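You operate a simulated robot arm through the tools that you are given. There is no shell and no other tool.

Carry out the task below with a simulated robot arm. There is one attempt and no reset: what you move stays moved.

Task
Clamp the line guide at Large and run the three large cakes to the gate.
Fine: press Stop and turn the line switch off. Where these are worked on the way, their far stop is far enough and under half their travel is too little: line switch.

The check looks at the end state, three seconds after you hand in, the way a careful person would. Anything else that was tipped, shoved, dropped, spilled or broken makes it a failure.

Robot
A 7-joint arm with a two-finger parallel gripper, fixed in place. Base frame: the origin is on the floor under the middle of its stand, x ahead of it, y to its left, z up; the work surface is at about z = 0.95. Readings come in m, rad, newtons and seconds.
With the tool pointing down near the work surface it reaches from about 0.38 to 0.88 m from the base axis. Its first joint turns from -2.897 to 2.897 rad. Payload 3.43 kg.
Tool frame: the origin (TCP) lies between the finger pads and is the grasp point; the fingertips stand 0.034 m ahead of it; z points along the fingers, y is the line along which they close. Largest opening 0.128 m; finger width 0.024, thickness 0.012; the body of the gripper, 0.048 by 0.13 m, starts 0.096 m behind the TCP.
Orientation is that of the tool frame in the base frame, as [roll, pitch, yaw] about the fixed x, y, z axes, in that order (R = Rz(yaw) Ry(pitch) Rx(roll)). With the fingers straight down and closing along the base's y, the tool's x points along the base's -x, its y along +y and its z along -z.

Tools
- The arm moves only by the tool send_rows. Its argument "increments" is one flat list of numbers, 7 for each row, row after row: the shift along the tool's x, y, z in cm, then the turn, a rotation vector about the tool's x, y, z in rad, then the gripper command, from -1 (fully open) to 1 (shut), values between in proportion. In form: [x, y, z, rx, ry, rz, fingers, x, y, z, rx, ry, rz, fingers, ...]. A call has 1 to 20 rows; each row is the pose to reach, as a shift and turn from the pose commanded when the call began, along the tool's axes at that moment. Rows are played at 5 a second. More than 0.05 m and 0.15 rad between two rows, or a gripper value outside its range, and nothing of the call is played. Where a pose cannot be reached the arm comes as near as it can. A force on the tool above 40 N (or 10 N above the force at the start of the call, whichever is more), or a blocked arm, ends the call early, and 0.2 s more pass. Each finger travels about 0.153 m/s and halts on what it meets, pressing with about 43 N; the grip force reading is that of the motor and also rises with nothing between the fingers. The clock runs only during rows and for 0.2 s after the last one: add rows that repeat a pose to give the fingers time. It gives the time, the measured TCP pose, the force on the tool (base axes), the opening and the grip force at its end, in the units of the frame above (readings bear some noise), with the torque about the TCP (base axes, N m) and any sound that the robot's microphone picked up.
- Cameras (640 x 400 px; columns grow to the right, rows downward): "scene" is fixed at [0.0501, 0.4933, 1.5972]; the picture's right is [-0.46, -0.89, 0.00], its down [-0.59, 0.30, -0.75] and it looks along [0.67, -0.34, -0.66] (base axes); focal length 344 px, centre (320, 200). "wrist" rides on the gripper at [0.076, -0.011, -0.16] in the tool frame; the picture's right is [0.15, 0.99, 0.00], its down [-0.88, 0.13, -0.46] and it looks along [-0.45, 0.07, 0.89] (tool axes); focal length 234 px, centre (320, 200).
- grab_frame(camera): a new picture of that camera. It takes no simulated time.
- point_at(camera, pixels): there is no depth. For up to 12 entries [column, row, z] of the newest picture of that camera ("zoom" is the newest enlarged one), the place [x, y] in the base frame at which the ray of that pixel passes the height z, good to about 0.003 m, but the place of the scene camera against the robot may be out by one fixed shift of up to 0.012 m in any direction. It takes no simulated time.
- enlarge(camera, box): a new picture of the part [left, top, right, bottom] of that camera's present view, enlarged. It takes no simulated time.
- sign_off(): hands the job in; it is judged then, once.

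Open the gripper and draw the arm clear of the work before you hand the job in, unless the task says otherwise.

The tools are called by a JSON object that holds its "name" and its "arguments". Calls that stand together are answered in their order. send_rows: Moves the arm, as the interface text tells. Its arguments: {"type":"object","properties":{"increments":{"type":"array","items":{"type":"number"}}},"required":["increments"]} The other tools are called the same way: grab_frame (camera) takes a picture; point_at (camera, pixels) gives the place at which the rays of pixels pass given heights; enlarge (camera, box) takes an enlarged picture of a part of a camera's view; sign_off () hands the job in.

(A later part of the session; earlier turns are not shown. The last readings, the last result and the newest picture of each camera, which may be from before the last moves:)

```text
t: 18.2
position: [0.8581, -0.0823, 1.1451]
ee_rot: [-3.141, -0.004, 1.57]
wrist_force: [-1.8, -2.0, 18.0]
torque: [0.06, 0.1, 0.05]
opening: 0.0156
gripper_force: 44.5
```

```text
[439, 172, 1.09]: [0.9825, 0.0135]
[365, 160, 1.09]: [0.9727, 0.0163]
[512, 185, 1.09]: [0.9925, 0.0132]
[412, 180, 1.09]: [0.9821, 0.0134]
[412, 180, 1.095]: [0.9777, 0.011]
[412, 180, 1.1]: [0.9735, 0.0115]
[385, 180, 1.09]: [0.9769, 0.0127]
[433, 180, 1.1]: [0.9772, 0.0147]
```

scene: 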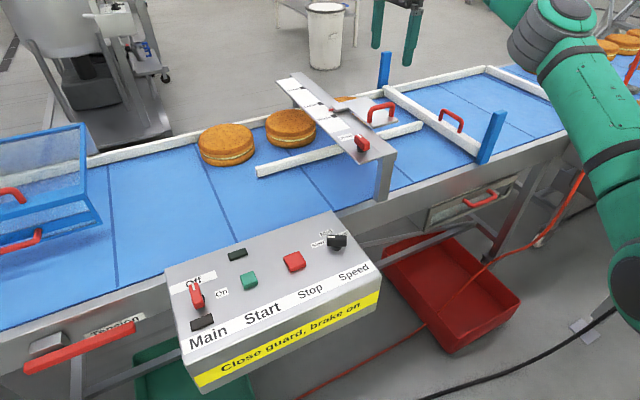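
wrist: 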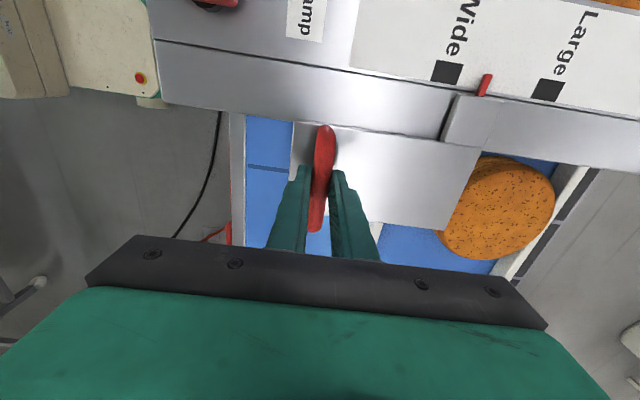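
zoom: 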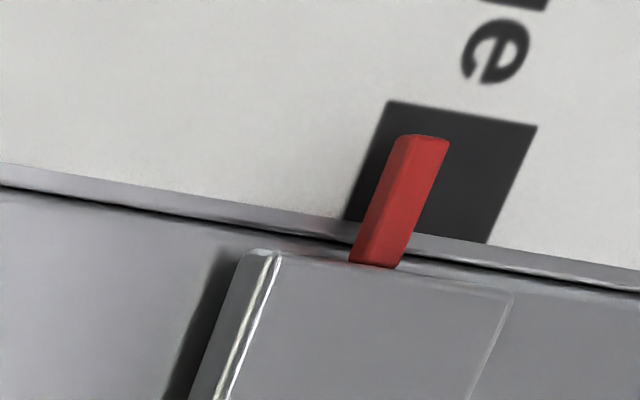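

The pointer is about 4–5 mm short of the mark's centre in both views, so I nudge +0.45 cm further.

{"name": "send_rows", "arguments": {"increments": [0, 0.25, 0, 0, 0, 0, 1, 0, 0.45, 0, 0, 0, 0, 1, 0, 0.45, 0, 0, 0, 0, 1]}}

{"name": "enlarge", "arguments": {"camera": "wrist", "box": [420, 50, 520, 120]}}

{"name": "enlarge", "arguments": {"camera": "scene", "box": [290, 80, 350, 120]}}

```text
t: 19.0
position: [0.8618, -0.0818, 1.1447]
ee_rot: [-3.14, -0.004, 1.569]
wrist_force: [-2.5, -1.9, 12.3]
torque: [-0.09, 0.05, 0.1]
opening: 0.0156
gripper_force: 45.1
```

```text
5.71 times, centred on (470, 85) of wrist
```

zoom: 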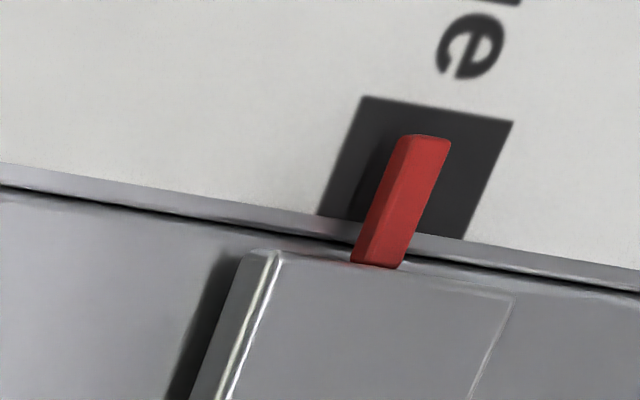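

```text
10.00 times, centred on (320, 100) of scene
```

zoom: 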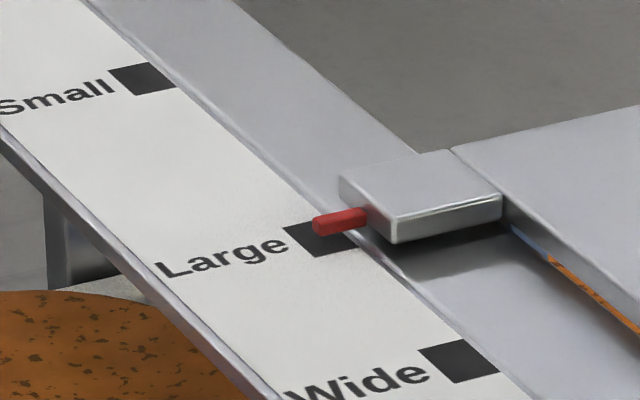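

Almost centred. I measure once more from the scene zoom at a few pointer heights.

{"name": "point_at", "arguments": {"camera": "zoom", "pixels": [[321, 241, 1.09], [340, 219, 1.09], [340, 219, 1.095], [340, 219, 1.1], [318, 222, 1.095], [147, 78, 1.09], [458, 361, 1.09], [338, 229, 1.092], [397, 238, 1.09]]}}

```text
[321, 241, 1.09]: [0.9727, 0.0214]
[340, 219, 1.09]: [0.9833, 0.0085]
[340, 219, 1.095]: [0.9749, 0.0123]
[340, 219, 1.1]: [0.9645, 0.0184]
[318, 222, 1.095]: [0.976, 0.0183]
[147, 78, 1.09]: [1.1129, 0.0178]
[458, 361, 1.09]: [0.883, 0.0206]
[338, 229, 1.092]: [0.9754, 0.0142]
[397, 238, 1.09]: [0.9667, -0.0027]
```

{"name": "enlarge", "arguments": {"camera": "wrist", "box": [440, 70, 500, 110]}}

{"name": "point_at", "arguments": {"camera": "zoom", "pixels": [[320, 200, 1.09]]}}

```text
10.00 times, centred on (470, 90) of wrist
```

zoom: 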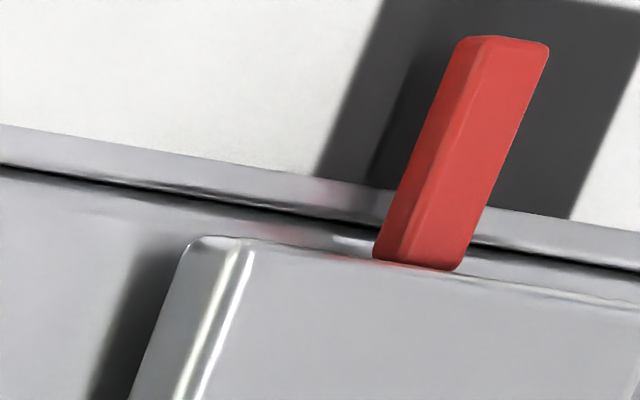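

```text
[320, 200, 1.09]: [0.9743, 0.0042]
```

The true pointer position is roughly 1–2 mm short of centre after parallax. A last +0.15 cm trim.

{"name": "send_rows", "arguments": {"increments": [0, 0.15, 0, 0, 0, 0, 1, 0, 0.15, 0, 0, 0, 0, 1]}}

{"name": "enlarge", "arguments": {"camera": "wrist", "box": [440, 70, 500, 110]}}

```text
t: 19.6
position: [0.8644, -0.0822, 1.145]
ee_rot: [-3.139, -0.001, 1.569]
wrist_force: [-0.6, -4.6, 0.7]
torque: [-0.22, -0.04, 0.03]
opening: 0.016
gripper_force: 44.9
```

```text
10.00 times, centred on (470, 90) of wrist
```

zoom: 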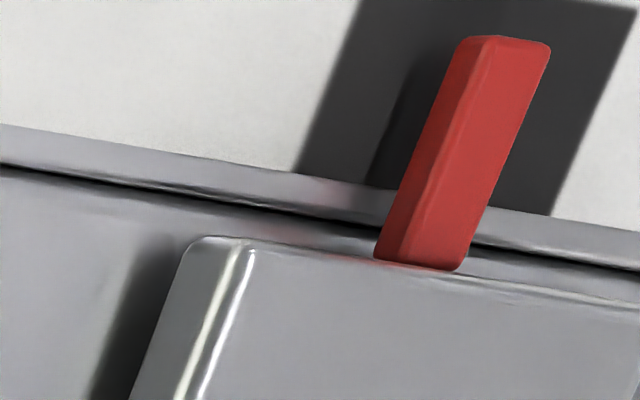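

Centred well within the mark. I release the bar (opening to half) and rise 10 cm.

{"name": "send_rows", "arguments": {"increments": [0, 0, 0, 0, 0, 0, 0.2, 0, 0, 0, 0, 0, 0, 0.2, 0, 0, 0, 0, 0, 0, 0.2, 0, 0, -3, 0, 0, 0, 0.2, 0, 0, -7, 0, 0, 0, 0.2, 0, 0, -10, 0, 0, 0, 0.2, 0, 0, -10, 0, 0, 0, 0.2]}}

{"name": "grab_frame", "arguments": {"camera": "wrist"}}

{"name": "enlarge", "arguments": {"camera": "scene", "box": [270, 40, 470, 180]}}

```text
t: 21.2
position: [0.8408, -0.0804, 1.241]
ee_rot: [-3.139, -0.005, 1.57]
wrist_force: [0.0, -0.9, -0.4]
torque: [-0.01, 0.0, 0.02]
opening: 0.0512
gripper_force: 0.1
out of reach, approached as far as the arm can: row 4, 5, 6, 7
```

```text
taken
```

wrist: 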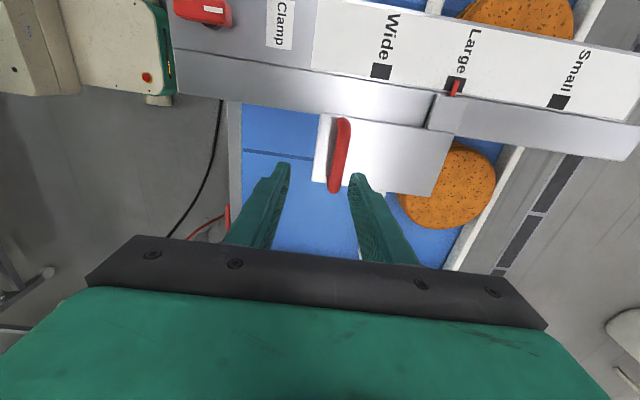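

```text
2.86 times, centred on (370, 110) of scene
```

zoom: 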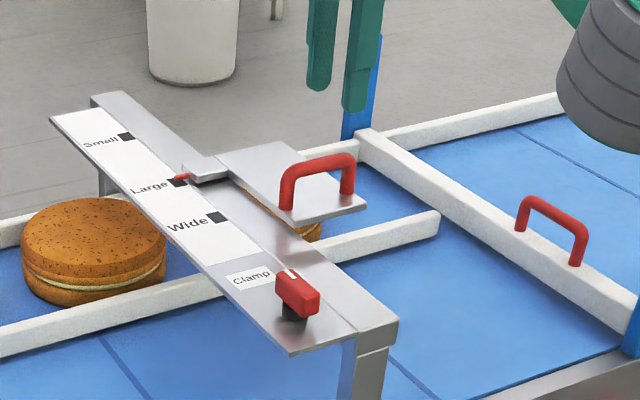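

The lift pulled back in x near the reach limit, so I verify that the pointer hasn't moved off the Large mark.

{"name": "enlarge", "arguments": {"camera": "scene", "box": [290, 80, 350, 120]}}

{"name": "enlarge", "arguments": {"camera": "wrist", "box": [425, 65, 485, 105]}}

```text
10.00 times, centred on (320, 100) of scene
```

zoom: 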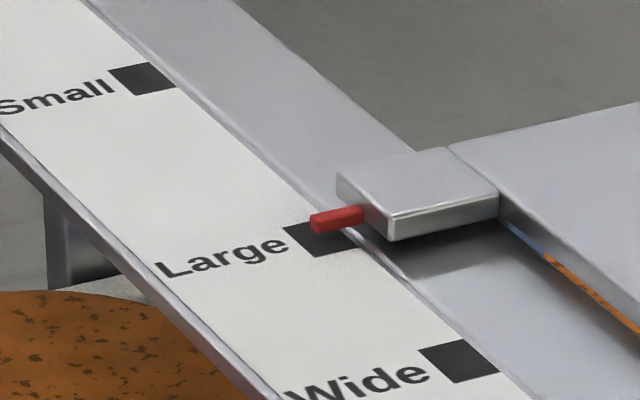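

```text
10.00 times, centred on (455, 85) of wrist
```

zoom: 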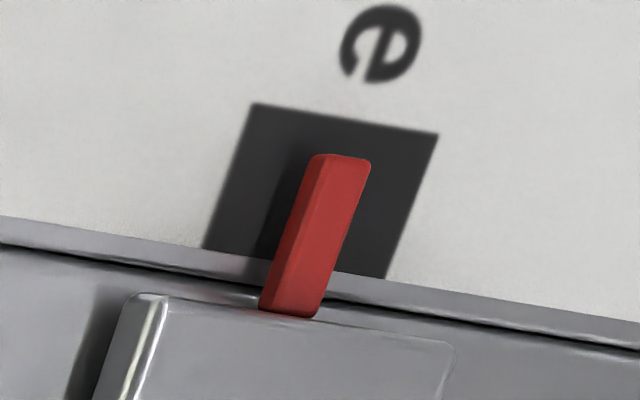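

The pointer is centred on Large. Now I go above the clamp knob at (0.69,0.038), turning back to yaw π so the fingers close across its bar.

{"name": "send_rows", "arguments": {"increments": [1.07, -1.37, -0.1, 0, 0, -0.1428, 0, 2.15, -2.75, -0.2, 0, 0, -0.2856, 0, 3.22, -4.12, -0.3, 0, 0, -0.4284, 0, 4.29, -5.49, -0.4, 0, 0, -0.5712, 0, 5.36, -6.86, -0.5, 0, 0, -0.714, 0, 6.44, -8.24, -0.6, 0, 0, -0.8568, 0, 7.51, -9.61, -0.7, 0, 0, -0.9996, 0, 8.58, -10.98, -0.8, 0, 0, -1.1424, 0, 9.65, -12.35, -0.9, 0, 0, -1.2852, 0, 10.73, -13.73, -1.0, 0, 0, -1.428, 0, 11.8, -15.1, -1.0, 0, 0, -1.5708, 0, 11.8, -15.1, -1.0, 0, 0, -1.5708, 0]}}

{"name": "grab_frame", "arguments": {"camera": "wrist"}}

{"name": "enlarge", "arguments": {"camera": "wrist", "box": [240, 100, 400, 240]}}

{"name": "enlarge", "arguments": {"camera": "scene", "box": [310, 60, 450, 180]}}

```text
t: 23.8
position: [0.6876, 0.0376, 1.2483]
ee_rot: [3.138, -0.002, 3.139]
wrist_force: [0.0, 0.2, 0.7]
torque: [0.0, -0.01, 0.0]
opening: 0.0637
gripper_force: 0.0
```

```text
taken
```

wrist: 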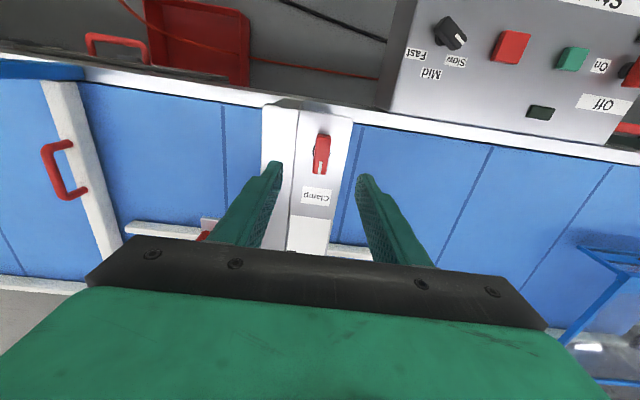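

```text
2.86 times, centred on (320, 170) of wrist
```

zoom: 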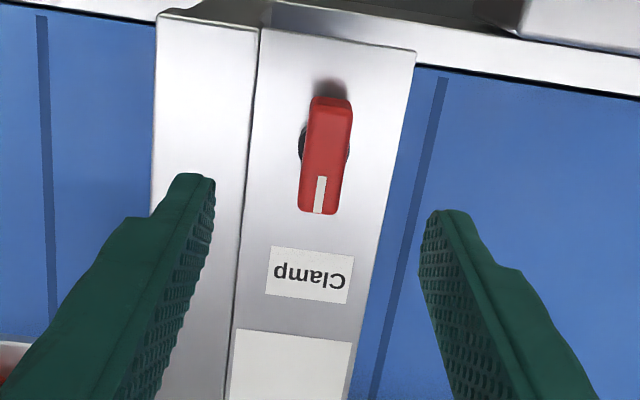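

```text
3.33 times, centred on (380, 120) of scene
```

zoom: 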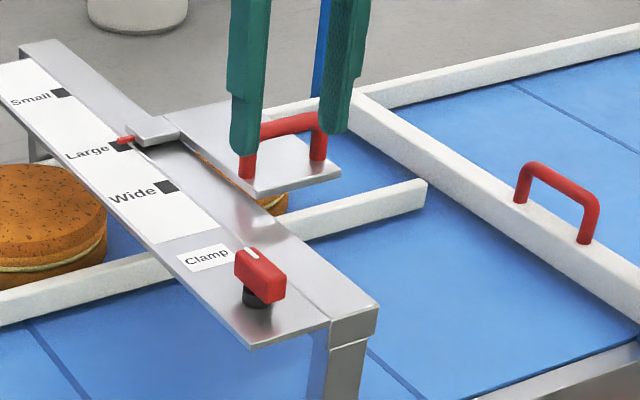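

I measure the knob bar centre in this zoom at heights 1.10–1.12.

{"name": "enlarge", "arguments": {"camera": "wrist", "box": [290, 110, 360, 190]}}

{"name": "point_at", "arguments": {"camera": "wrist", "pixels": [[321.7, 154, 1.1], [321.7, 154, 1.11], [321.7, 154, 1.12], [321.5, 151.5, 1.095], [323.5, 135, 1.12], [320, 173, 1.12], [310, 190, 1.09], [316, 153, 1.12], [328, 153, 1.12]]}}

```text
5.00 times, centred on (325, 150) of wrist
```

zoom: 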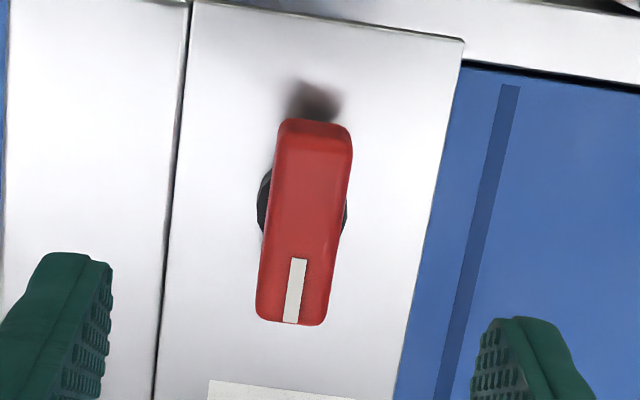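

```text
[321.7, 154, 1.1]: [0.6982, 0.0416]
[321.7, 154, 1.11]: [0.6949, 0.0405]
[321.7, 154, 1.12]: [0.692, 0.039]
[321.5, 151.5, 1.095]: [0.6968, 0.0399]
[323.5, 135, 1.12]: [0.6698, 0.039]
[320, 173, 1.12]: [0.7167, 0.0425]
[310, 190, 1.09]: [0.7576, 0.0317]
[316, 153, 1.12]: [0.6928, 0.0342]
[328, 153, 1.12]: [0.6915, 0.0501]
```

Knob pivot is about (0.695,0.040), bar 47 mm long and 15 mm wide along x. I descend with half-open fingers so the tips stop just above the bridge (tip z≈1.10).

{"name": "send_rows", "arguments": {"increments": [-0.3, 0.1, 4, 0, 0, 0, 0, -0.65, 0.25, 8, 0, 0, 0, 0, -0.65, 0.25, 10, 0, 0, 0, 0, -0.65, 0.25, 11.3, 0, 0, 0, 0, -0.65, 0.25, 11.3, 0, 0, 0, 0]}}

{"name": "enlarge", "arguments": {"camera": "scene", "box": [310, 80, 430, 180]}}

{"name": "grab_frame", "arguments": {"camera": "wrist"}}

```text
t: 25.0
position: [0.6914, 0.0403, 1.1346]
ee_rot: [3.139, 0.0, -3.141]
wrist_force: [0.2, 0.6, 0.0]
torque: [0.01, 0.0, 0.0]
opening: 0.064
gripper_force: 0.0
```

```text
4.00 times, centred on (370, 130) of scene
```

zoom: 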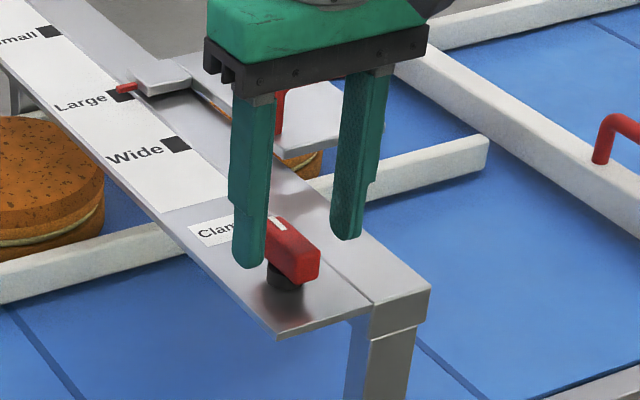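

```text
taken
```

wrist: 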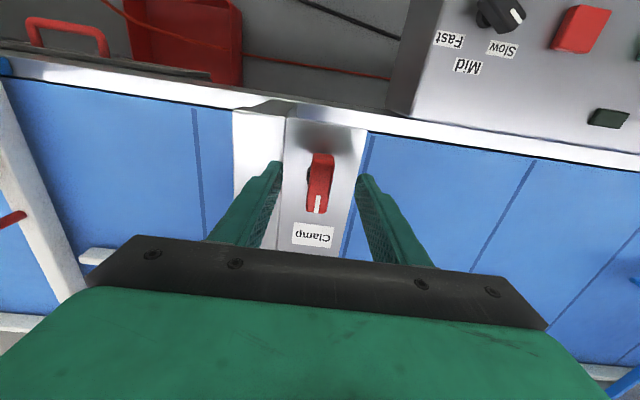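

The tips' midpoint (297,250) coincides with the knob (292,245) in the zoom. I close on the bar.

{"name": "send_rows", "arguments": {"increments": [0, 0, 0, 0, 0, 0, 1, 0, 0, 0, 0, 0, 0, 1, 0, 0, 0, 0, 0, 0, 1]}}

{"name": "enlarge", "arguments": {"camera": "scene", "box": [310, 80, 430, 180]}}

```text
t: 25.8
position: [0.6928, 0.0427, 1.1343]
ee_rot: [-3.141, -0.004, -3.139]
wrist_force: [-6.2, 0.9, -3.3]
torque: [0.3, -0.91, -0.29]
opening: 0.0199
gripper_force: 45.2
```

```text
4.00 times, centred on (370, 130) of scene
```

zoom: 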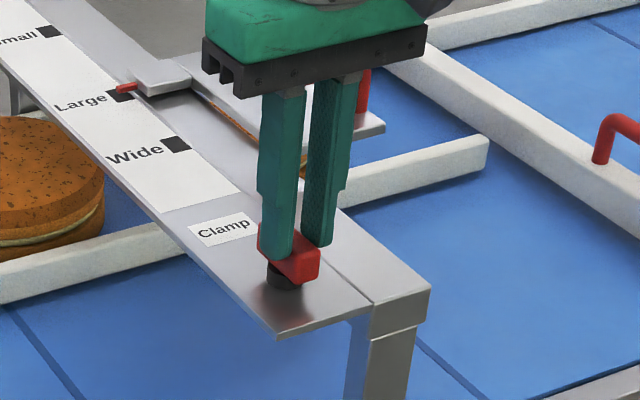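

Gripped at 19.9 mm. I test-turn clockwise from above (tool +rz) by 0.3 rad and watch the torque.

{"name": "send_rows", "arguments": {"increments": [0, 0, 0, 0, 0, 0.1, 1, 0, 0, 0, 0, 0, 0.2, 1, 0, 0, 0, 0, 0, 0.3, 1]}}

{"name": "enlarge", "arguments": {"camera": "scene", "box": [310, 80, 430, 180]}}

```text
t: 26.6
position: [0.6918, 0.0437, 1.1339]
ee_rot: [3.137, -0.002, 2.842]
wrist_force: [3.1, 28.1, -0.3]
torque: [0.67, -0.81, 0.25]
opening: 0.0199
gripper_force: 45.6
```

```text
4.00 times, centred on (370, 130) of scene
```

zoom: 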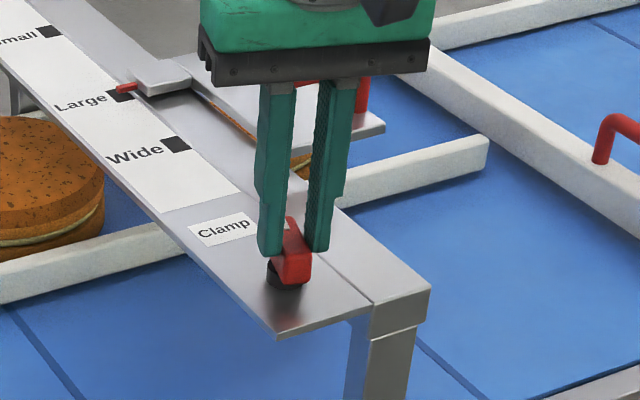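

The knob turns with the fingers; the 28 N side load shows the pivot is a few mm ahead of the TCP. I continue the turn while following that small arc.

{"name": "send_rows", "arguments": {"increments": [-0.06, 0.17, 0, 0, 0, 0.05, 1, -0.1, 0.22, 0, 0, 0, 0.15, 1, -0.16, 0.28, 0, 0, 0, 0.25, 1, -0.2, 0.32, 0, 0, 0, 0.35, 1, -0.25, 0.36, 0, 0, 0, 0.45, 1, -0.32, 0.39, 0, 0, 0, 0.6, 1]}}

{"name": "enlarge", "arguments": {"camera": "scene", "box": [310, 80, 430, 180]}}

```text
t: 27.4
position: [0.6941, 0.045, 1.1349]
ee_rot: [3.141, -0.009, 2.598]
wrist_force: [-0.6, 8.9, 1.3]
torque: [-0.08, -0.09, 0.01]
opening: 0.0199
gripper_force: 44.6
stopped in row 4: the force on the tool passed its limit at 41 N (the readings are from after the stop); the commanded pose is now the measured one
```

```text
4.00 times, centred on (370, 130) of scene
```

zoom: 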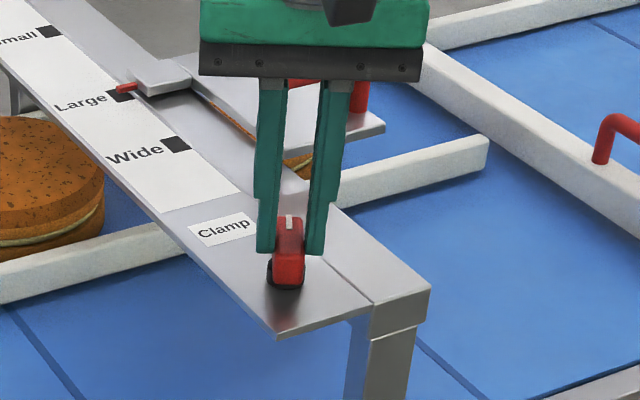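

Stopped at 0.54 rad with a force spike; fitting the two poses puts the pivot at about (0.698,0.043). I continue slowly along the refined arc.

{"name": "send_rows", "arguments": {"increments": [0.02, 0.05, 0, 0, 0, 0.05, 1, 0.02, 0.09, 0, 0, 0, 0.1, 1, 0.015, 0.12, 0, 0, 0, 0.15, 1, 0.01, 0.15, 0, 0, 0, 0.2, 1, 0, 0.18, 0, 0, 0, 0.25, 1, 0, 0.2, 0, 0, 0, 0.3, 1, 0, 0.2, 0, 0, 0, 0.3, 1]}}

{"name": "enlarge", "arguments": {"camera": "scene", "box": [310, 80, 430, 180]}}

```text
t: 29.0
position: [0.696, 0.0479, 1.1345]
ee_rot: [3.141, -0.007, 2.298]
wrist_force: [-4.3, 11.1, 12.3]
torque: [-0.33, -0.46, 0.02]
opening: 0.0197
gripper_force: 45.0
```

```text
4.00 times, centred on (370, 130) of scene
```

zoom: 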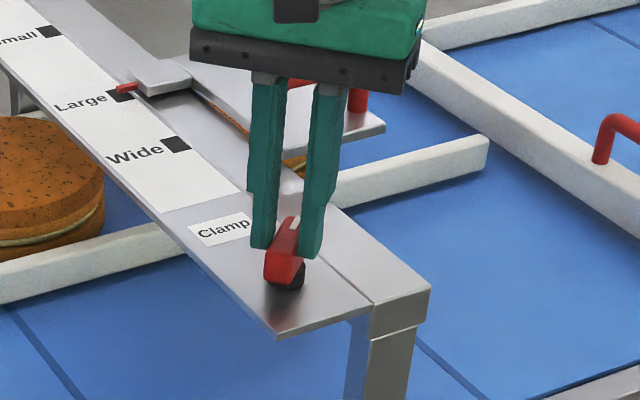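

The knob follows to 0.84 rad. I continue in small steps toward 90°.

{"name": "send_rows", "arguments": {"increments": [0, 0.03, 0, 0, 0, 0.05, 1, 0, 0.07, 0, 0, 0, 0.1, 1, -0.01, 0.1, 0, 0, 0, 0.157, 1, -0.02, 0.14, 0, 0, 0, 0.22, 1, -0.03, 0.18, 0, 0, 0, 0.29, 1, -0.04, 0.22, 0, 0, 0, 0.357, 1, -0.06, 0.26, 0, 0, 0, 0.42, 1, -0.08, 0.3, 0, 0, 0, 0.49, 1, -0.1, 0.34, 0, 0, 0, 0.557, 1, -0.12, 0.37, 0, 0, 0, 0.62, 1, -0.15, 0.4, 0, 0, 0, 0.68, 1, -0.17, 0.43, 0, 0, 0, 0.727, 1, -0.17, 0.43, 0, 0, 0, 0.727, 1]}}

{"name": "enlarge", "arguments": {"camera": "scene", "box": [310, 80, 430, 180]}}

```text
t: 31.9
position: [0.7002, 0.049, 1.134]
ee_rot: [-3.14, -0.008, 1.571]
wrist_force: [5.1, 6.5, -3.1]
torque: [-1.01, -0.34, 0.08]
opening: 0.0197
gripper_force: 44.8
stopped in row 13: the force on the tool passed its limit at 40 N (the readings are from after the stop); the commanded pose is now the measured one
```

```text
4.00 times, centred on (370, 130) of scene
```

zoom: 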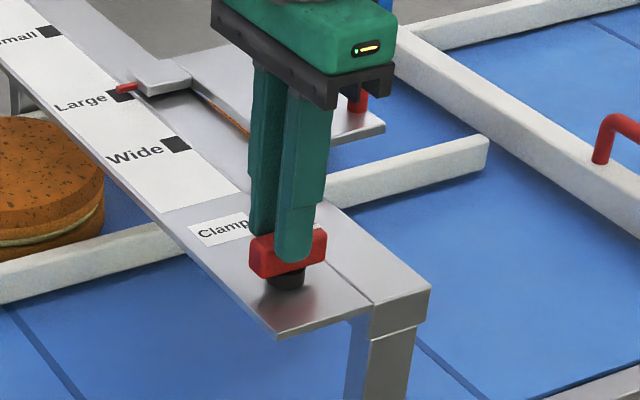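

The knob has turned 90°. I test for a stop with another small +0.1 rad while watching the z-torque.

{"name": "send_rows", "arguments": {"increments": [0, 0, 0, 0, 0, 0.04, 1, 0, 0, 0, 0, 0, 0.08, 1, 0, 0, 0, 0, 0, 0.1, 1, 0, 0, 0, 0, 0, 0.1, 1]}}

{"name": "enlarge", "arguments": {"camera": "scene", "box": [310, 80, 430, 180]}}

```text
t: 32.9
position: [0.7005, 0.0498, 1.1347]
ee_rot: [-3.138, -0.007, 1.468]
wrist_force: [8.9, 3.5, -2.5]
torque: [0.35, -0.46, 1.28]
opening: 0.0219
gripper_force: 45.1
```

```text
4.00 times, centred on (370, 130) of scene
```

zoom: 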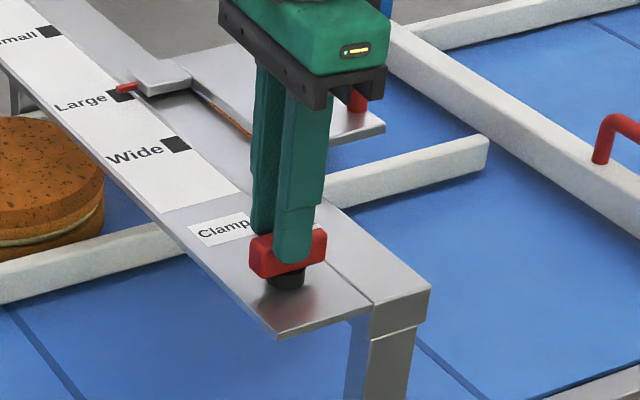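

Torque rose to 1.28 N·m with the bar no longer following: the knob is at its stop at 90°. I relieve, open and lift clear.

{"name": "send_rows", "arguments": {"increments": [0, 0, 0, 0, 0, -0.05, 1, 0, 0, 0, 0, 0, -0.1, 1, 0, 0, 0, 0, 0, -0.1, 0.2, 0, 0, 0, 0, 0, -0.1, 0.2, 0, 0, 0, 0, 0, -0.1, 0.2, 0, 0, -4, 0, 0, -0.1, 0.2, 0, 0, -8, 0, 0, -0.1, 0.2, 0, 0, -12, 0, 0, -0.1, 0.2, 0, 0, -12, 0, 0, -0.1, 0.2]}}

{"name": "enlarge", "arguments": {"camera": "scene", "box": [270, 60, 430, 180]}}

{"name": "grab_frame", "arguments": {"camera": "wrist"}}

```text
t: 34.9
position: [0.7017, 0.0462, 1.2548]
ee_rot: [-3.14, -0.006, 1.568]
wrist_force: [0.8, 0.2, -0.7]
torque: [-0.03, -0.01, 0.02]
opening: 0.051
gripper_force: 0.0
```

```text
3.33 times, centred on (350, 120) of scene
```

zoom: 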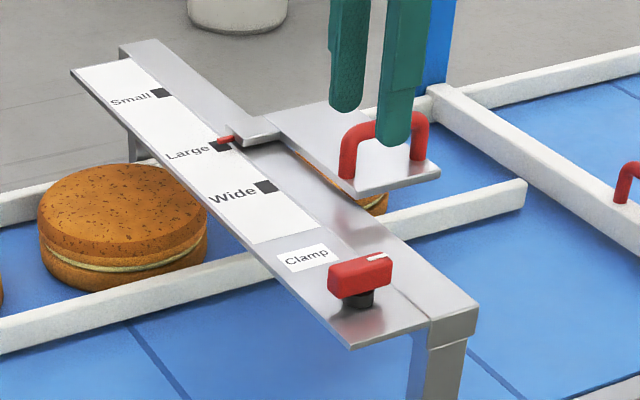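

```text
taken
```

wrist: 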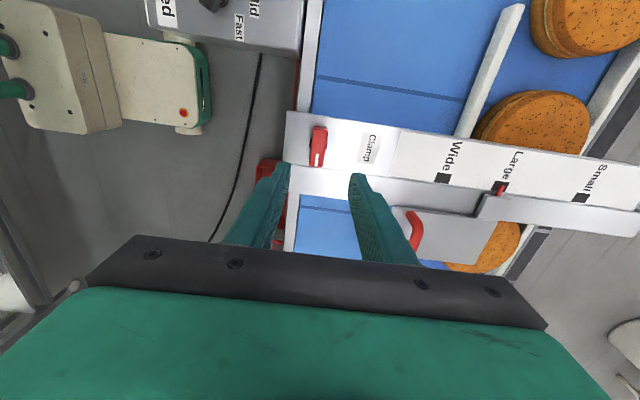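

The clamp knob's tick now points to −y (zoom (378,259)) and the pointer still sits on Large. To confirm the clamp holds, I'll bring closed fingers behind the handle for a light push test.

{"name": "send_rows", "arguments": {"increments": [-3.2, 3.2, 0, 0, 0, 0, 1, -6.4, 6.4, 0, 0, 0, 0, 1, -9.6, 9.6, 0, 0, 0, 0, 1, -12.8, 12.8, 0, 0, 0, 0, 1, -12.8, 12.8, 4, 0, 0, 0, 1, -12.8, 12.8, 8, 0, 0, 0, 1, -12.8, 12.8, 10.5, 0, 0, 0, 1, -12.8, 12.8, 10.5, 0, 0, 0, 1]}}

{"name": "grab_frame", "arguments": {"camera": "wrist"}}

{"name": "enlarge", "arguments": {"camera": "scene", "box": [290, 80, 430, 160]}}

```text
t: 36.7
position: [0.8284, -0.0801, 1.1497]
ee_rot: [-3.14, -0.007, 1.57]
wrist_force: [-0.3, -0.1, -0.9]
torque: [-0.01, 0.0, 0.03]
opening: 0.0001
gripper_force: 32.7
```

```text
taken
```

wrist: 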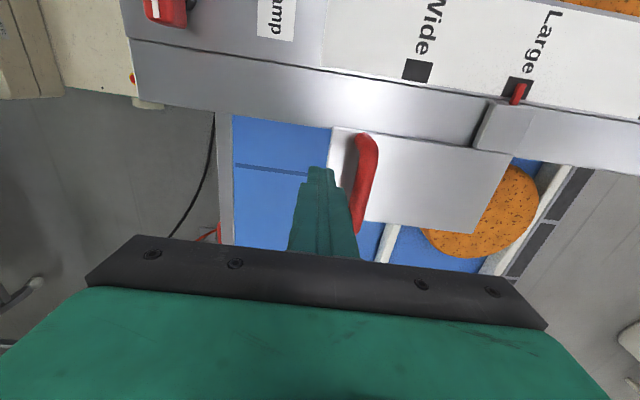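

```text
4.57 times, centred on (360, 120) of scene
```

zoom: 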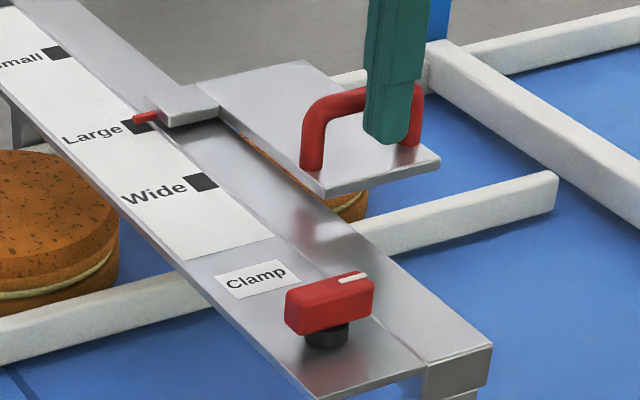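

Closed fingers are 2–3 cm short of the bar. I advance to near contact, then in millimetre steps.

{"name": "send_rows", "arguments": {"increments": [0, 0.6, 0, 0, 0, 0, 1, 0, 1.2, 0, 0, 0, 0, 1, 0, 1.4, 0, 0, 0, 0, 1, 0, 1.4, 0, 0, 0, 0, 1]}}

{"name": "send_rows", "arguments": {"increments": [0, 0.1, 0, 0, 0, 0, 1, 0, 0.2, 0, 0, 0, 0, 1, 0, 0.2, 0, 0, 0, 0, 1]}}

{"name": "enlarge", "arguments": {"camera": "wrist", "box": [280, 60, 540, 260]}}

```text
t: 37.7
position: [0.8426, -0.0772, 1.1486]
ee_rot: [-3.141, -0.006, 1.571]
wrist_force: [0.1, 0.7, -0.2]
torque: [-0.04, 0.0, 0.03]
opening: 0.0
gripper_force: 32.5
```

```text
t: 38.5
position: [0.8455, -0.0791, 1.1488]
ee_rot: [-3.139, -0.006, 1.57]
wrist_force: [0.4, -0.9, 0.8]
torque: [0.02, -0.02, 0.0]
opening: 0.0
gripper_force: 32.9
```

```text
2.00 times, centred on (410, 160) of wrist
```

zoom: 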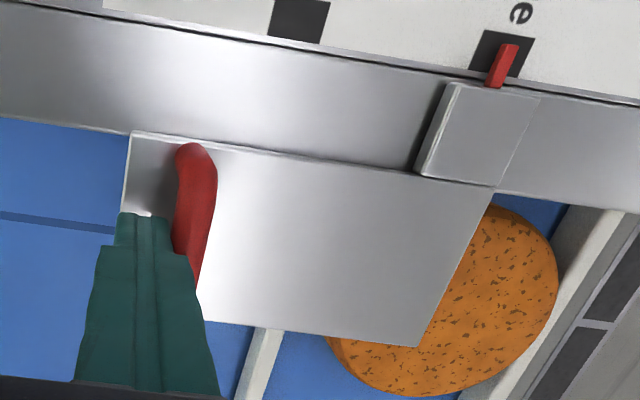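

No contact force yet; another 2 mm.

{"name": "send_rows", "arguments": {"increments": [0, 0.1, 0, 0, 0, 0, 1, 0, 0.2, 0, 0, 0, 0, 1, 0, 0.2, 0, 0, 0, 0, 1]}}

{"name": "send_rows", "arguments": {"increments": [0, 0.1, 0, 0, 0, 0, 1, 0, 0.2, 0, 0, 0, 0, 1, 0, 0.2, 0, 0, 0, 0, 1]}}

```text
t: 39.3
position: [0.8453, -0.0793, 1.1489]
ee_rot: [-3.139, -0.008, 1.57]
wrist_force: [-5.1, 4.9, 0.4]
torque: [0.17, 0.18, -0.01]
opening: 0.0
gripper_force: 32.7
```

```text
t: 40.1
position: [0.8458, -0.0809, 1.1486]
ee_rot: [-3.138, -0.007, 1.568]
wrist_force: [-24.6, -12.2, 4.5]
torque: [-0.31, 0.54, -0.07]
opening: 0.0
gripper_force: 33.1
```

The handle resists with 25 N without moving, so the guide is clamped. I back off, lift, and recheck the pointer.

{"name": "send_rows", "arguments": {"increments": [0, -0.8, 0, 0, 0, 0, 1, 0, -2, 0, 0, 0, 0, 1, 0, -2.5, -3, 0, 0, 0, 1, 0, -3, -7, 0, 0, 0, 1, 0, -4, -10, 0, 0, 0, 1, 0, -4, -10, 0, 0, 0, 1]}}

{"name": "enlarge", "arguments": {"camera": "scene", "box": [290, 80, 350, 120]}}

{"name": "grab_frame", "arguments": {"camera": "scene"}}

```text
t: 41.5
position: [0.8067, -0.0804, 1.2518]
ee_rot: [-3.14, -0.008, 1.571]
wrist_force: [-0.9, 0.2, 0.5]
torque: [-0.06, -0.11, 0.02]
opening: 0.0
gripper_force: 32.5
```

```text
10.00 times, centred on (320, 100) of scene
```

zoom: 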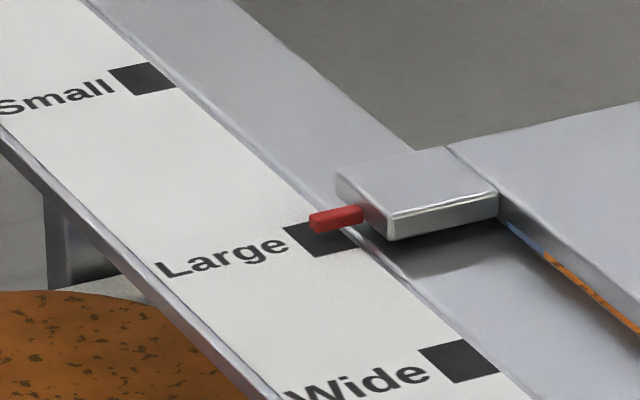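

```text
taken
```

scene: 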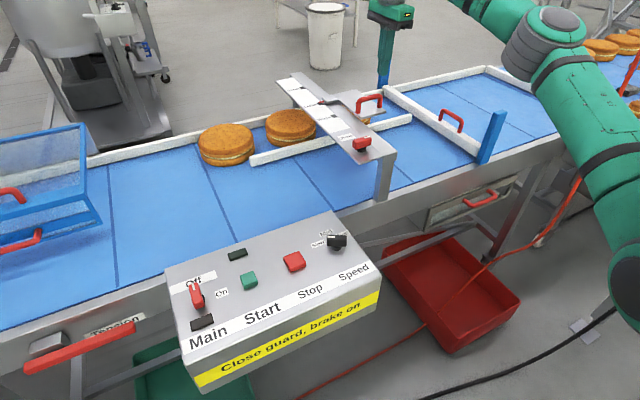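

The guide stays on Large. Now I head to the panel at yaw π, over about (0.45,0.45,1.25), to view the switches with the wrist camera.

{"name": "send_rows", "arguments": {"increments": [3.79, -2.55, 0, 0, 0, -0.1122, 1, 7.57, -5.1, 0, 0, 0, -0.2244, 1, 11.36, -7.65, 0, 0, 0, -0.3366, 1, 15.14, -10.2, 0, 0, 0, -0.4488, 1, 18.93, -12.75, 0, 0, 0, -0.561, 1, 22.71, -15.3, 0, 0, 0, -0.6732, 1, 26.5, -17.85, 0, 0, 0, -0.7854, 1, 30.29, -20.4, 0, 0, 0, -0.8976, 1, 34.07, -22.95, 0, 0, 0, -1.0098, 1, 37.86, -25.5, 0, 0, 0, -1.122, 1, 41.64, -28.05, 0, 0, 0, -1.2342, 1, 45.43, -30.6, 0, 0, 0, -1.3464, 1, 49.21, -33.15, 0, 0, 0, -1.4586, 1, 53, -35.7, 0, 0, 0, -1.5708, 1, 53, -35.7, 0, 0, 0, -1.5708, 1]}}

{"name": "grab_frame", "arguments": {"camera": "wrist"}}

{"name": "grab_frame", "arguments": {"camera": "scene"}}

```text
t: 44.7
position: [0.4535, 0.4494, 1.2542]
ee_rot: [3.136, -0.001, 3.14]
wrist_force: [-0.6, 0.2, 0.3]
torque: [0.05, 0.06, 0.01]
opening: 0.0
gripper_force: 33.0
```

```text
taken
```

wrist: 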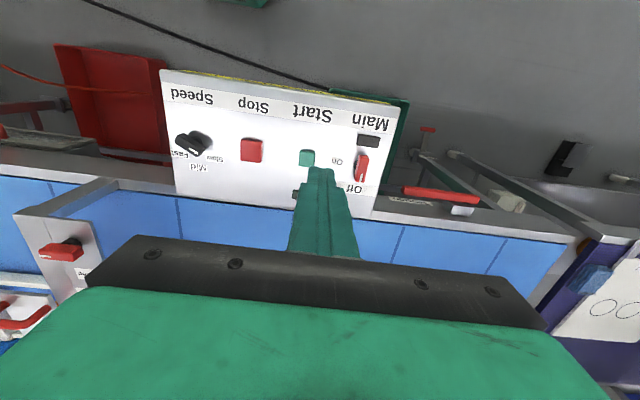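

```text
taken
```

scene: 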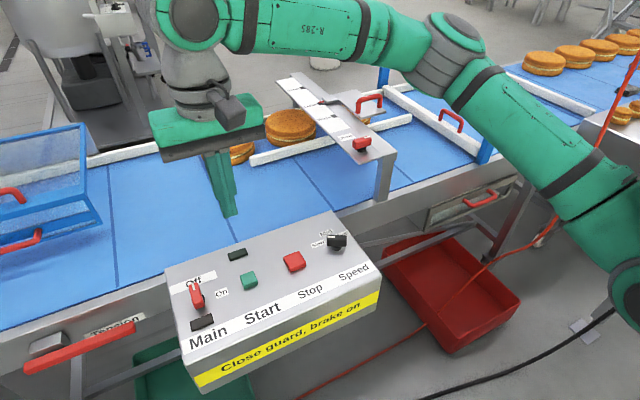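

The panel is in view: Main (361,166), Start (306,157), Stop (251,150). I enlarge and triangulate heights.

{"name": "enlarge", "arguments": {"camera": "wrist", "box": [230, 90, 410, 210]}}

{"name": "point_at", "arguments": {"camera": "zoom", "pixels": [[320, 200, 0.97]]}}

{"name": "enlarge", "arguments": {"camera": "scene", "box": [160, 230, 350, 350]}}

```text
3.33 times, centred on (320, 150) of wrist
```

zoom: 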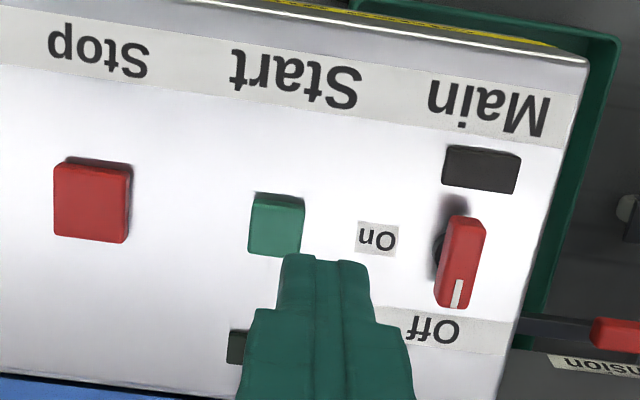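

```text
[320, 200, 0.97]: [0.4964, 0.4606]
```

```text
3.33 times, centred on (255, 290) of scene
```

zoom: 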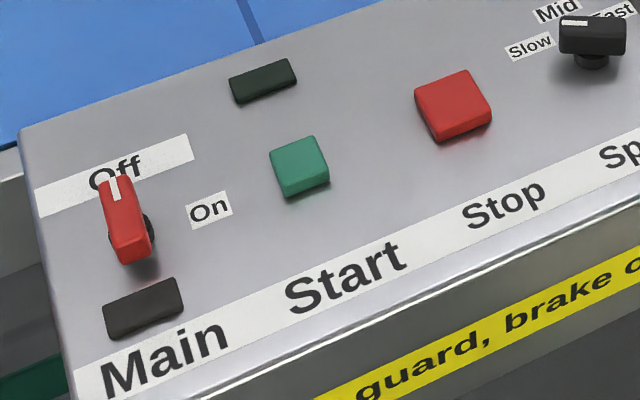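

{"name": "point_at", "arguments": {"camera": "wrist", "pixels": [[337.1, 161.7, 0.95], [337.1, 161.7, 0.98], [337.1, 161.7, 1.01], [306.8, 156.6, 0.98], [306.8, 156.6, 1.01], [251.6, 150.6, 0.98], [251.6, 150.6, 1.01], [362.6, 167.4, 0.98], [362.6, 167.4, 1.01], [400.4, 108.6, 0.98]]}}

{"name": "point_at", "arguments": {"camera": "scene", "pixels": [[221.7, 293, 0.95], [221.7, 293, 0.98], [221.7, 293, 1.01], [249, 278, 0.98], [249, 278, 1.01], [294.6, 260, 0.98], [294.6, 260, 1.01], [196.2, 293, 0.98], [196.2, 293, 1.01]]}}

```text
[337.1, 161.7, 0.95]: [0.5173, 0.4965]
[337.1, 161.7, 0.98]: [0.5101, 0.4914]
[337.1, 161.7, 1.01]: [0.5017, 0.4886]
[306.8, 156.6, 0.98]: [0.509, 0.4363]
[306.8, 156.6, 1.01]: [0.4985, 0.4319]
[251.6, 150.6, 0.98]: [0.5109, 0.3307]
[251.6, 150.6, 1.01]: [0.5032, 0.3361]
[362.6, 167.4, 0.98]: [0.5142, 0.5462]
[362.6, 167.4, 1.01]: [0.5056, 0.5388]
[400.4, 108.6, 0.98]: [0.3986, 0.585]
```

```text
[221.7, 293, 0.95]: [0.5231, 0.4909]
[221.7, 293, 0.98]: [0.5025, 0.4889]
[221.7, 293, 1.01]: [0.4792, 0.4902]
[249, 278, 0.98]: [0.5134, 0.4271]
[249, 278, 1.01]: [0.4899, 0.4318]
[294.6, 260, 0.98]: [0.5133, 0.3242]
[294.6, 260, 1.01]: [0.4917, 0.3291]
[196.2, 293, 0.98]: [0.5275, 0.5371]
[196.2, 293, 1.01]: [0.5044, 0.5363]
```

Panel surface ≈0.963, button tops ≈0.987, Main bar top ≈1.005 with its centre near (0.51,0.541). I move above Main with half-open fingers for a closer look.

{"name": "send_rows", "arguments": {"increments": [-1.4, 2.3, 3.1, 0, 0, 0, 0, -2.8, 4.6, 6.2, 0, 0, 0, 0, -4.2, 6.9, 9.3, 0, 0, 0, 0, -5.65, 9.16, 12.4, 0, 0, 0, 0, -5.65, 9.16, 12.4, 0, 0, 0, 0]}}

{"name": "grab_frame", "arguments": {"camera": "wrist"}}

{"name": "enlarge", "arguments": {"camera": "wrist", "box": [260, 100, 380, 200]}}

{"name": "enlarge", "arguments": {"camera": "scene", "box": [130, 200, 280, 340]}}

```text
t: 45.9
position: [0.5052, 0.5388, 1.1295]
ee_rot: [3.133, -0.001, -3.141]
wrist_force: [-0.6, -0.4, -0.1]
torque: [-0.03, 0.03, -0.03]
opening: 0.0641
gripper_force: 0.0
```

```text
taken
```

wrist: 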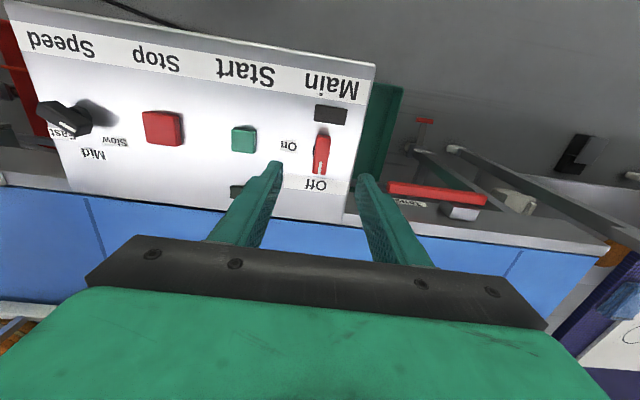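

```text
4.00 times, centred on (320, 150) of wrist
```

zoom: 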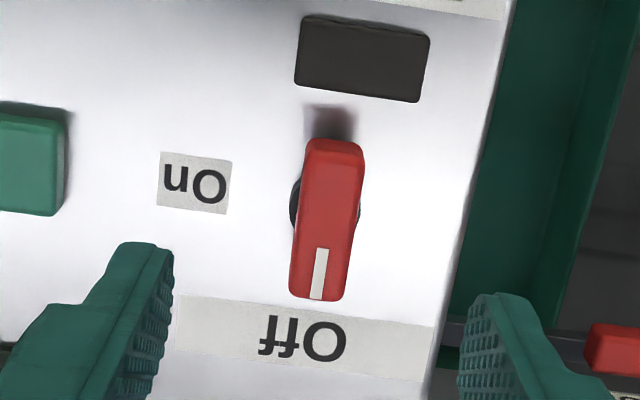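

```text
2.86 times, centred on (205, 270) of scene
```

zoom: 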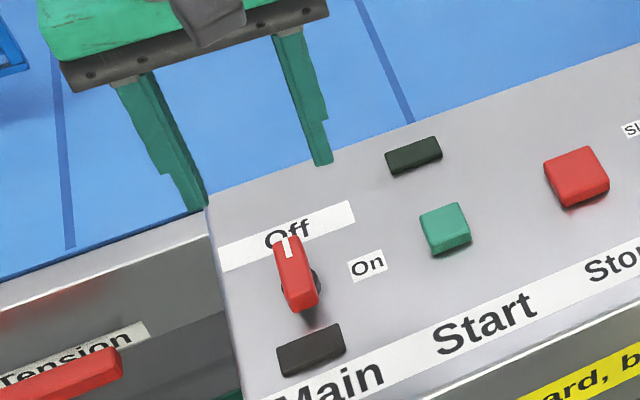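

{"name": "point_at", "arguments": {"camera": "wrist", "pixels": [[321.75, 155, 1.005], [321.75, 155, 0.995], [321.75, 155, 0.985], [321, 151.5, 0.97], [324, 136, 1.005], [319, 174, 1.005]]}}

```text
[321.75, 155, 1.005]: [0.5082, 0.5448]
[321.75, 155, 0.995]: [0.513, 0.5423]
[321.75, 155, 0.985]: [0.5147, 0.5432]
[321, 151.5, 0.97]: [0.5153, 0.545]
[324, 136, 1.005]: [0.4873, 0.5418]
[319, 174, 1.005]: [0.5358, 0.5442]
```

Main's pivot is about (0.515,0.5445). I descend so the tips stop near z≈0.978, either side of the bar.

{"name": "send_rows", "arguments": {"increments": [-0.5, 0.2, 4, 0, 0, 0, 0, -0.98, 0.45, 8, 0, 0, 0, 0, -0.98, 0.45, 10, 0, 0, 0, 0, -0.98, 0.45, 11.2, 0, 0, 0, 0, -0.98, 0.45, 11.7, 0, 0, 0, 0, -0.98, 0.45, 11.7, 0, 0, 0, 0]}}

{"name": "enlarge", "arguments": {"camera": "scene", "box": [130, 220, 280, 340]}}

{"name": "enlarge", "arguments": {"camera": "wrist", "box": [240, 130, 400, 250]}}

```text
t: 47.3
position: [0.516, 0.5489, 1.0139]
ee_rot: [3.134, 0.0, 3.141]
wrist_force: [-0.3, 1.0, 1.2]
torque: [-0.03, -0.02, 0.0]
opening: 0.0639
gripper_force: 0.0
```

```text
3.33 times, centred on (205, 280) of scene
```

zoom: 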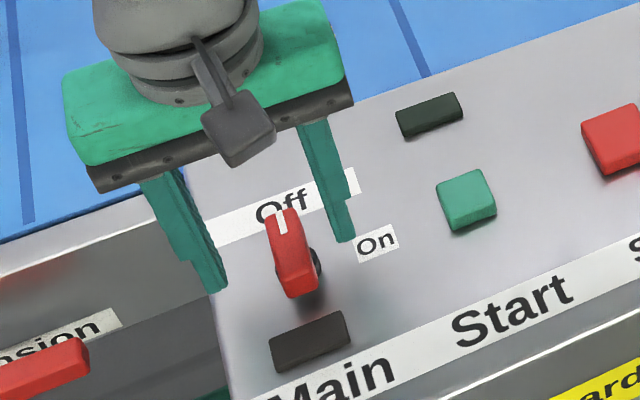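

```text
3.33 times, centred on (320, 190) of wrist
```

zoom: 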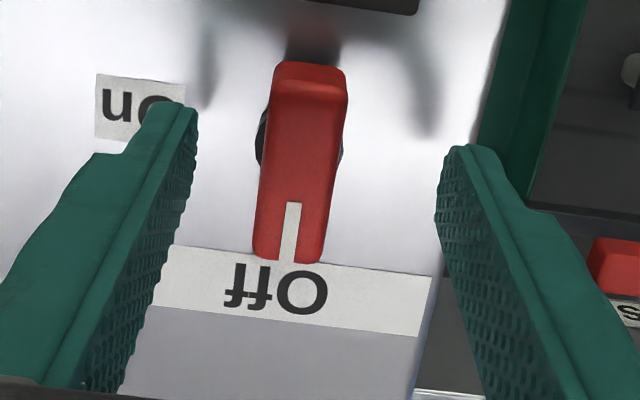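

The tips straddle the bar but the TCP is about 4 mm to +y of it. I shift −0.4 cm and close.

{"name": "send_rows", "arguments": {"increments": [0, -0.4, 0, 0, 0, 0, 0, 0, -0.4, 0, 0, 0, 0, 0, 0, -0.4, 0, 0, 0, 0, 1, 0, -0.4, 0, 0, 0, 0, 1, 0, -0.4, 0, 0, 0, 0, 1, 0, -0.4, 0, 0, 0, 0, 1]}}

{"name": "enlarge", "arguments": {"camera": "wrist", "box": [240, 130, 400, 250]}}

{"name": "enlarge", "arguments": {"camera": "scene", "box": [130, 220, 280, 340]}}

```text
t: 48.7
position: [0.5155, 0.5454, 1.0135]
ee_rot: [3.138, -0.003, 3.139]
wrist_force: [-7.7, -13.2, 2.0]
torque: [-0.53, -1.2, -0.13]
opening: 0.0198
gripper_force: 45.2
```

```text
3.33 times, centred on (320, 190) of wrist
```

zoom: 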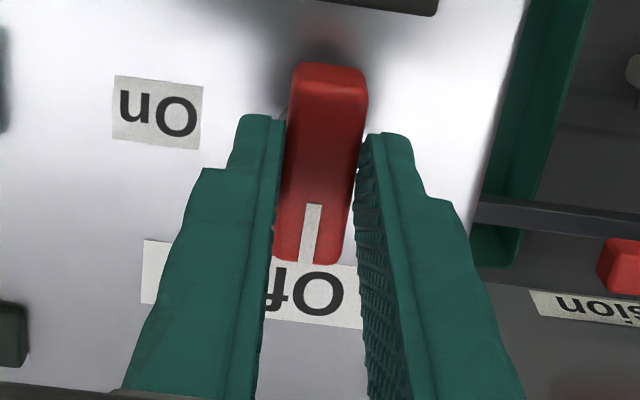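

```text
3.33 times, centred on (205, 280) of scene
```

zoom: 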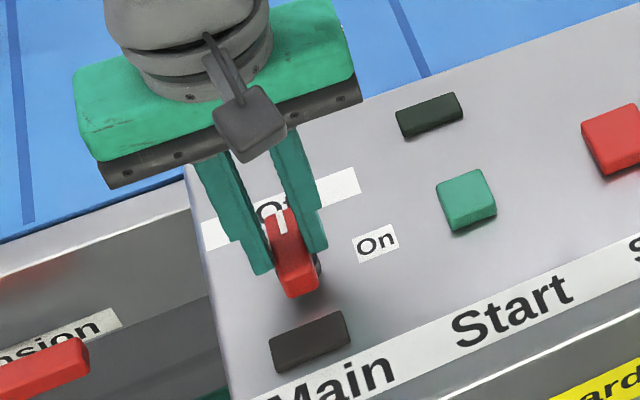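

Gripped at 19.8 mm. I turn Main clockwise toward On in small steps.

{"name": "send_rows", "arguments": {"increments": [0, -0.05, 0, 0, 0, 0.05, 1, -0.01, -0.05, 0, 0, 0, 0.12, 1, -0.01, -0.04, 0, 0, 0, 0.19, 1, -0.02, -0.03, 0, 0, 0, 0.26, 1, -0.02, -0.02, 0, 0, 0, 0.33, 1, -0.03, -0.01, 0, 0, 0, 0.4, 1, -0.03, 0, 0, 0, 0, 0.47, 1, -0.04, 0.01, 0, 0, 0, 0.54, 1, -0.05, 0.02, 0, 0, 0, 0.61, 1, -0.06, 0.03, 0, 0, 0, 0.68, 1, -0.06, 0.03, 0, 0, 0, 0.75, 1, -0.06, 0.03, 0, 0, 0, 0.75, 1]}}

{"name": "enlarge", "arguments": {"camera": "scene", "box": [130, 220, 280, 340]}}

```text
t: 50.4
position: [0.517, 0.5473, 1.0138]
ee_rot: [3.129, -0.012, 2.658]
wrist_force: [-2.4, 0.9, -1.1]
torque: [0.21, -0.11, -0.07]
opening: 0.0198
gripper_force: 45.4
stopped in row 8: the force on the tool passed its limit at 41 N (the readings are from after the stop); the commanded pose is now the measured one
```

```text
3.33 times, centred on (205, 280) of scene
```

zoom: 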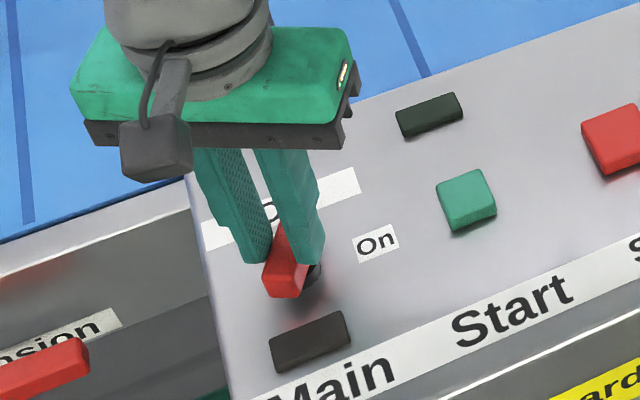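

The knob is at 0.48 rad; the pivot fits (0.520,0.5454). I continue along that arc to 90°.

{"name": "send_rows", "arguments": {"increments": [0, 0.03, 0, 0, 0, 0.07, 1, 0, 0.05, 0, 0, 0, 0.14, 1, -0.01, 0.09, 0, 0, 0, 0.216, 1, -0.02, 0.11, 0, 0, 0, 0.28, 1, -0.03, 0.14, 0, 0, 0, 0.35, 1, -0.04, 0.17, 0, 0, 0, 0.416, 1, -0.05, 0.19, 0, 0, 0, 0.48, 1, -0.065, 0.21, 0, 0, 0, 0.55, 1, -0.08, 0.23, 0, 0, 0, 0.616, 1, -0.1, 0.25, 0, 0, 0, 0.68, 1, -0.12, 0.28, 0, 0, 0, 0.75, 1, -0.14, 0.3, 0, 0, 0, 0.816, 1, -0.16, 0.32, 0, 0, 0, 0.88, 1, -0.185, 0.34, 0, 0, 0, 0.95, 1, -0.21, 0.355, 0, 0, 0, 1.02, 1, -0.23, 0.37, 0, 0, 0, 1.086, 1, -0.23, 0.37, 0, 0, 0, 1.086, 1]}}

{"name": "enlarge", "arguments": {"camera": "scene", "box": [130, 220, 280, 340]}}

```text
t: 54.0
position: [0.5202, 0.5481, 1.0128]
ee_rot: [-3.14, -0.013, 1.571]
wrist_force: [11.0, 19.9, 3.8]
torque: [0.66, -0.55, 0.07]
opening: 0.0196
gripper_force: 44.9
```

```text
3.33 times, centred on (205, 280) of scene
```

zoom: 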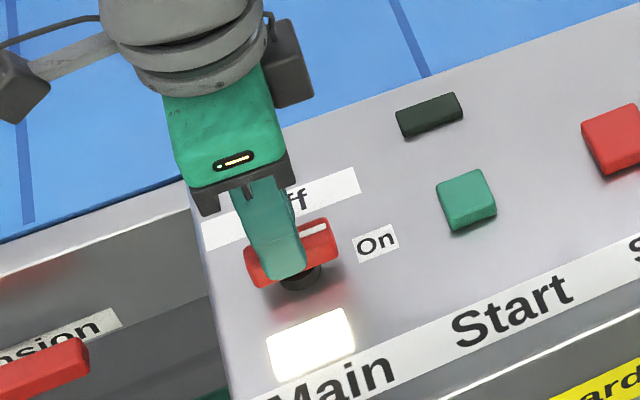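

The Main lamp is lit (zoom (312,345)) with the tick at On. I check for the stop with a slight extra turn, then relieve, open and lift.

{"name": "send_rows", "arguments": {"increments": [0, 0, 0, 0, 0, 0.05, 1, 0, 0, 0, 0, 0, 0.09, 1, 0, 0, 0, 0, 0, 0.09, 1]}}

```text
t: 54.8
position: [0.5204, 0.5475, 1.0141]
ee_rot: [-3.137, -0.012, 1.48]
wrist_force: [5.9, 7.5, -2.5]
torque: [-0.1, -0.33, 1.24]
opening: 0.0217
gripper_force: 45.1
```

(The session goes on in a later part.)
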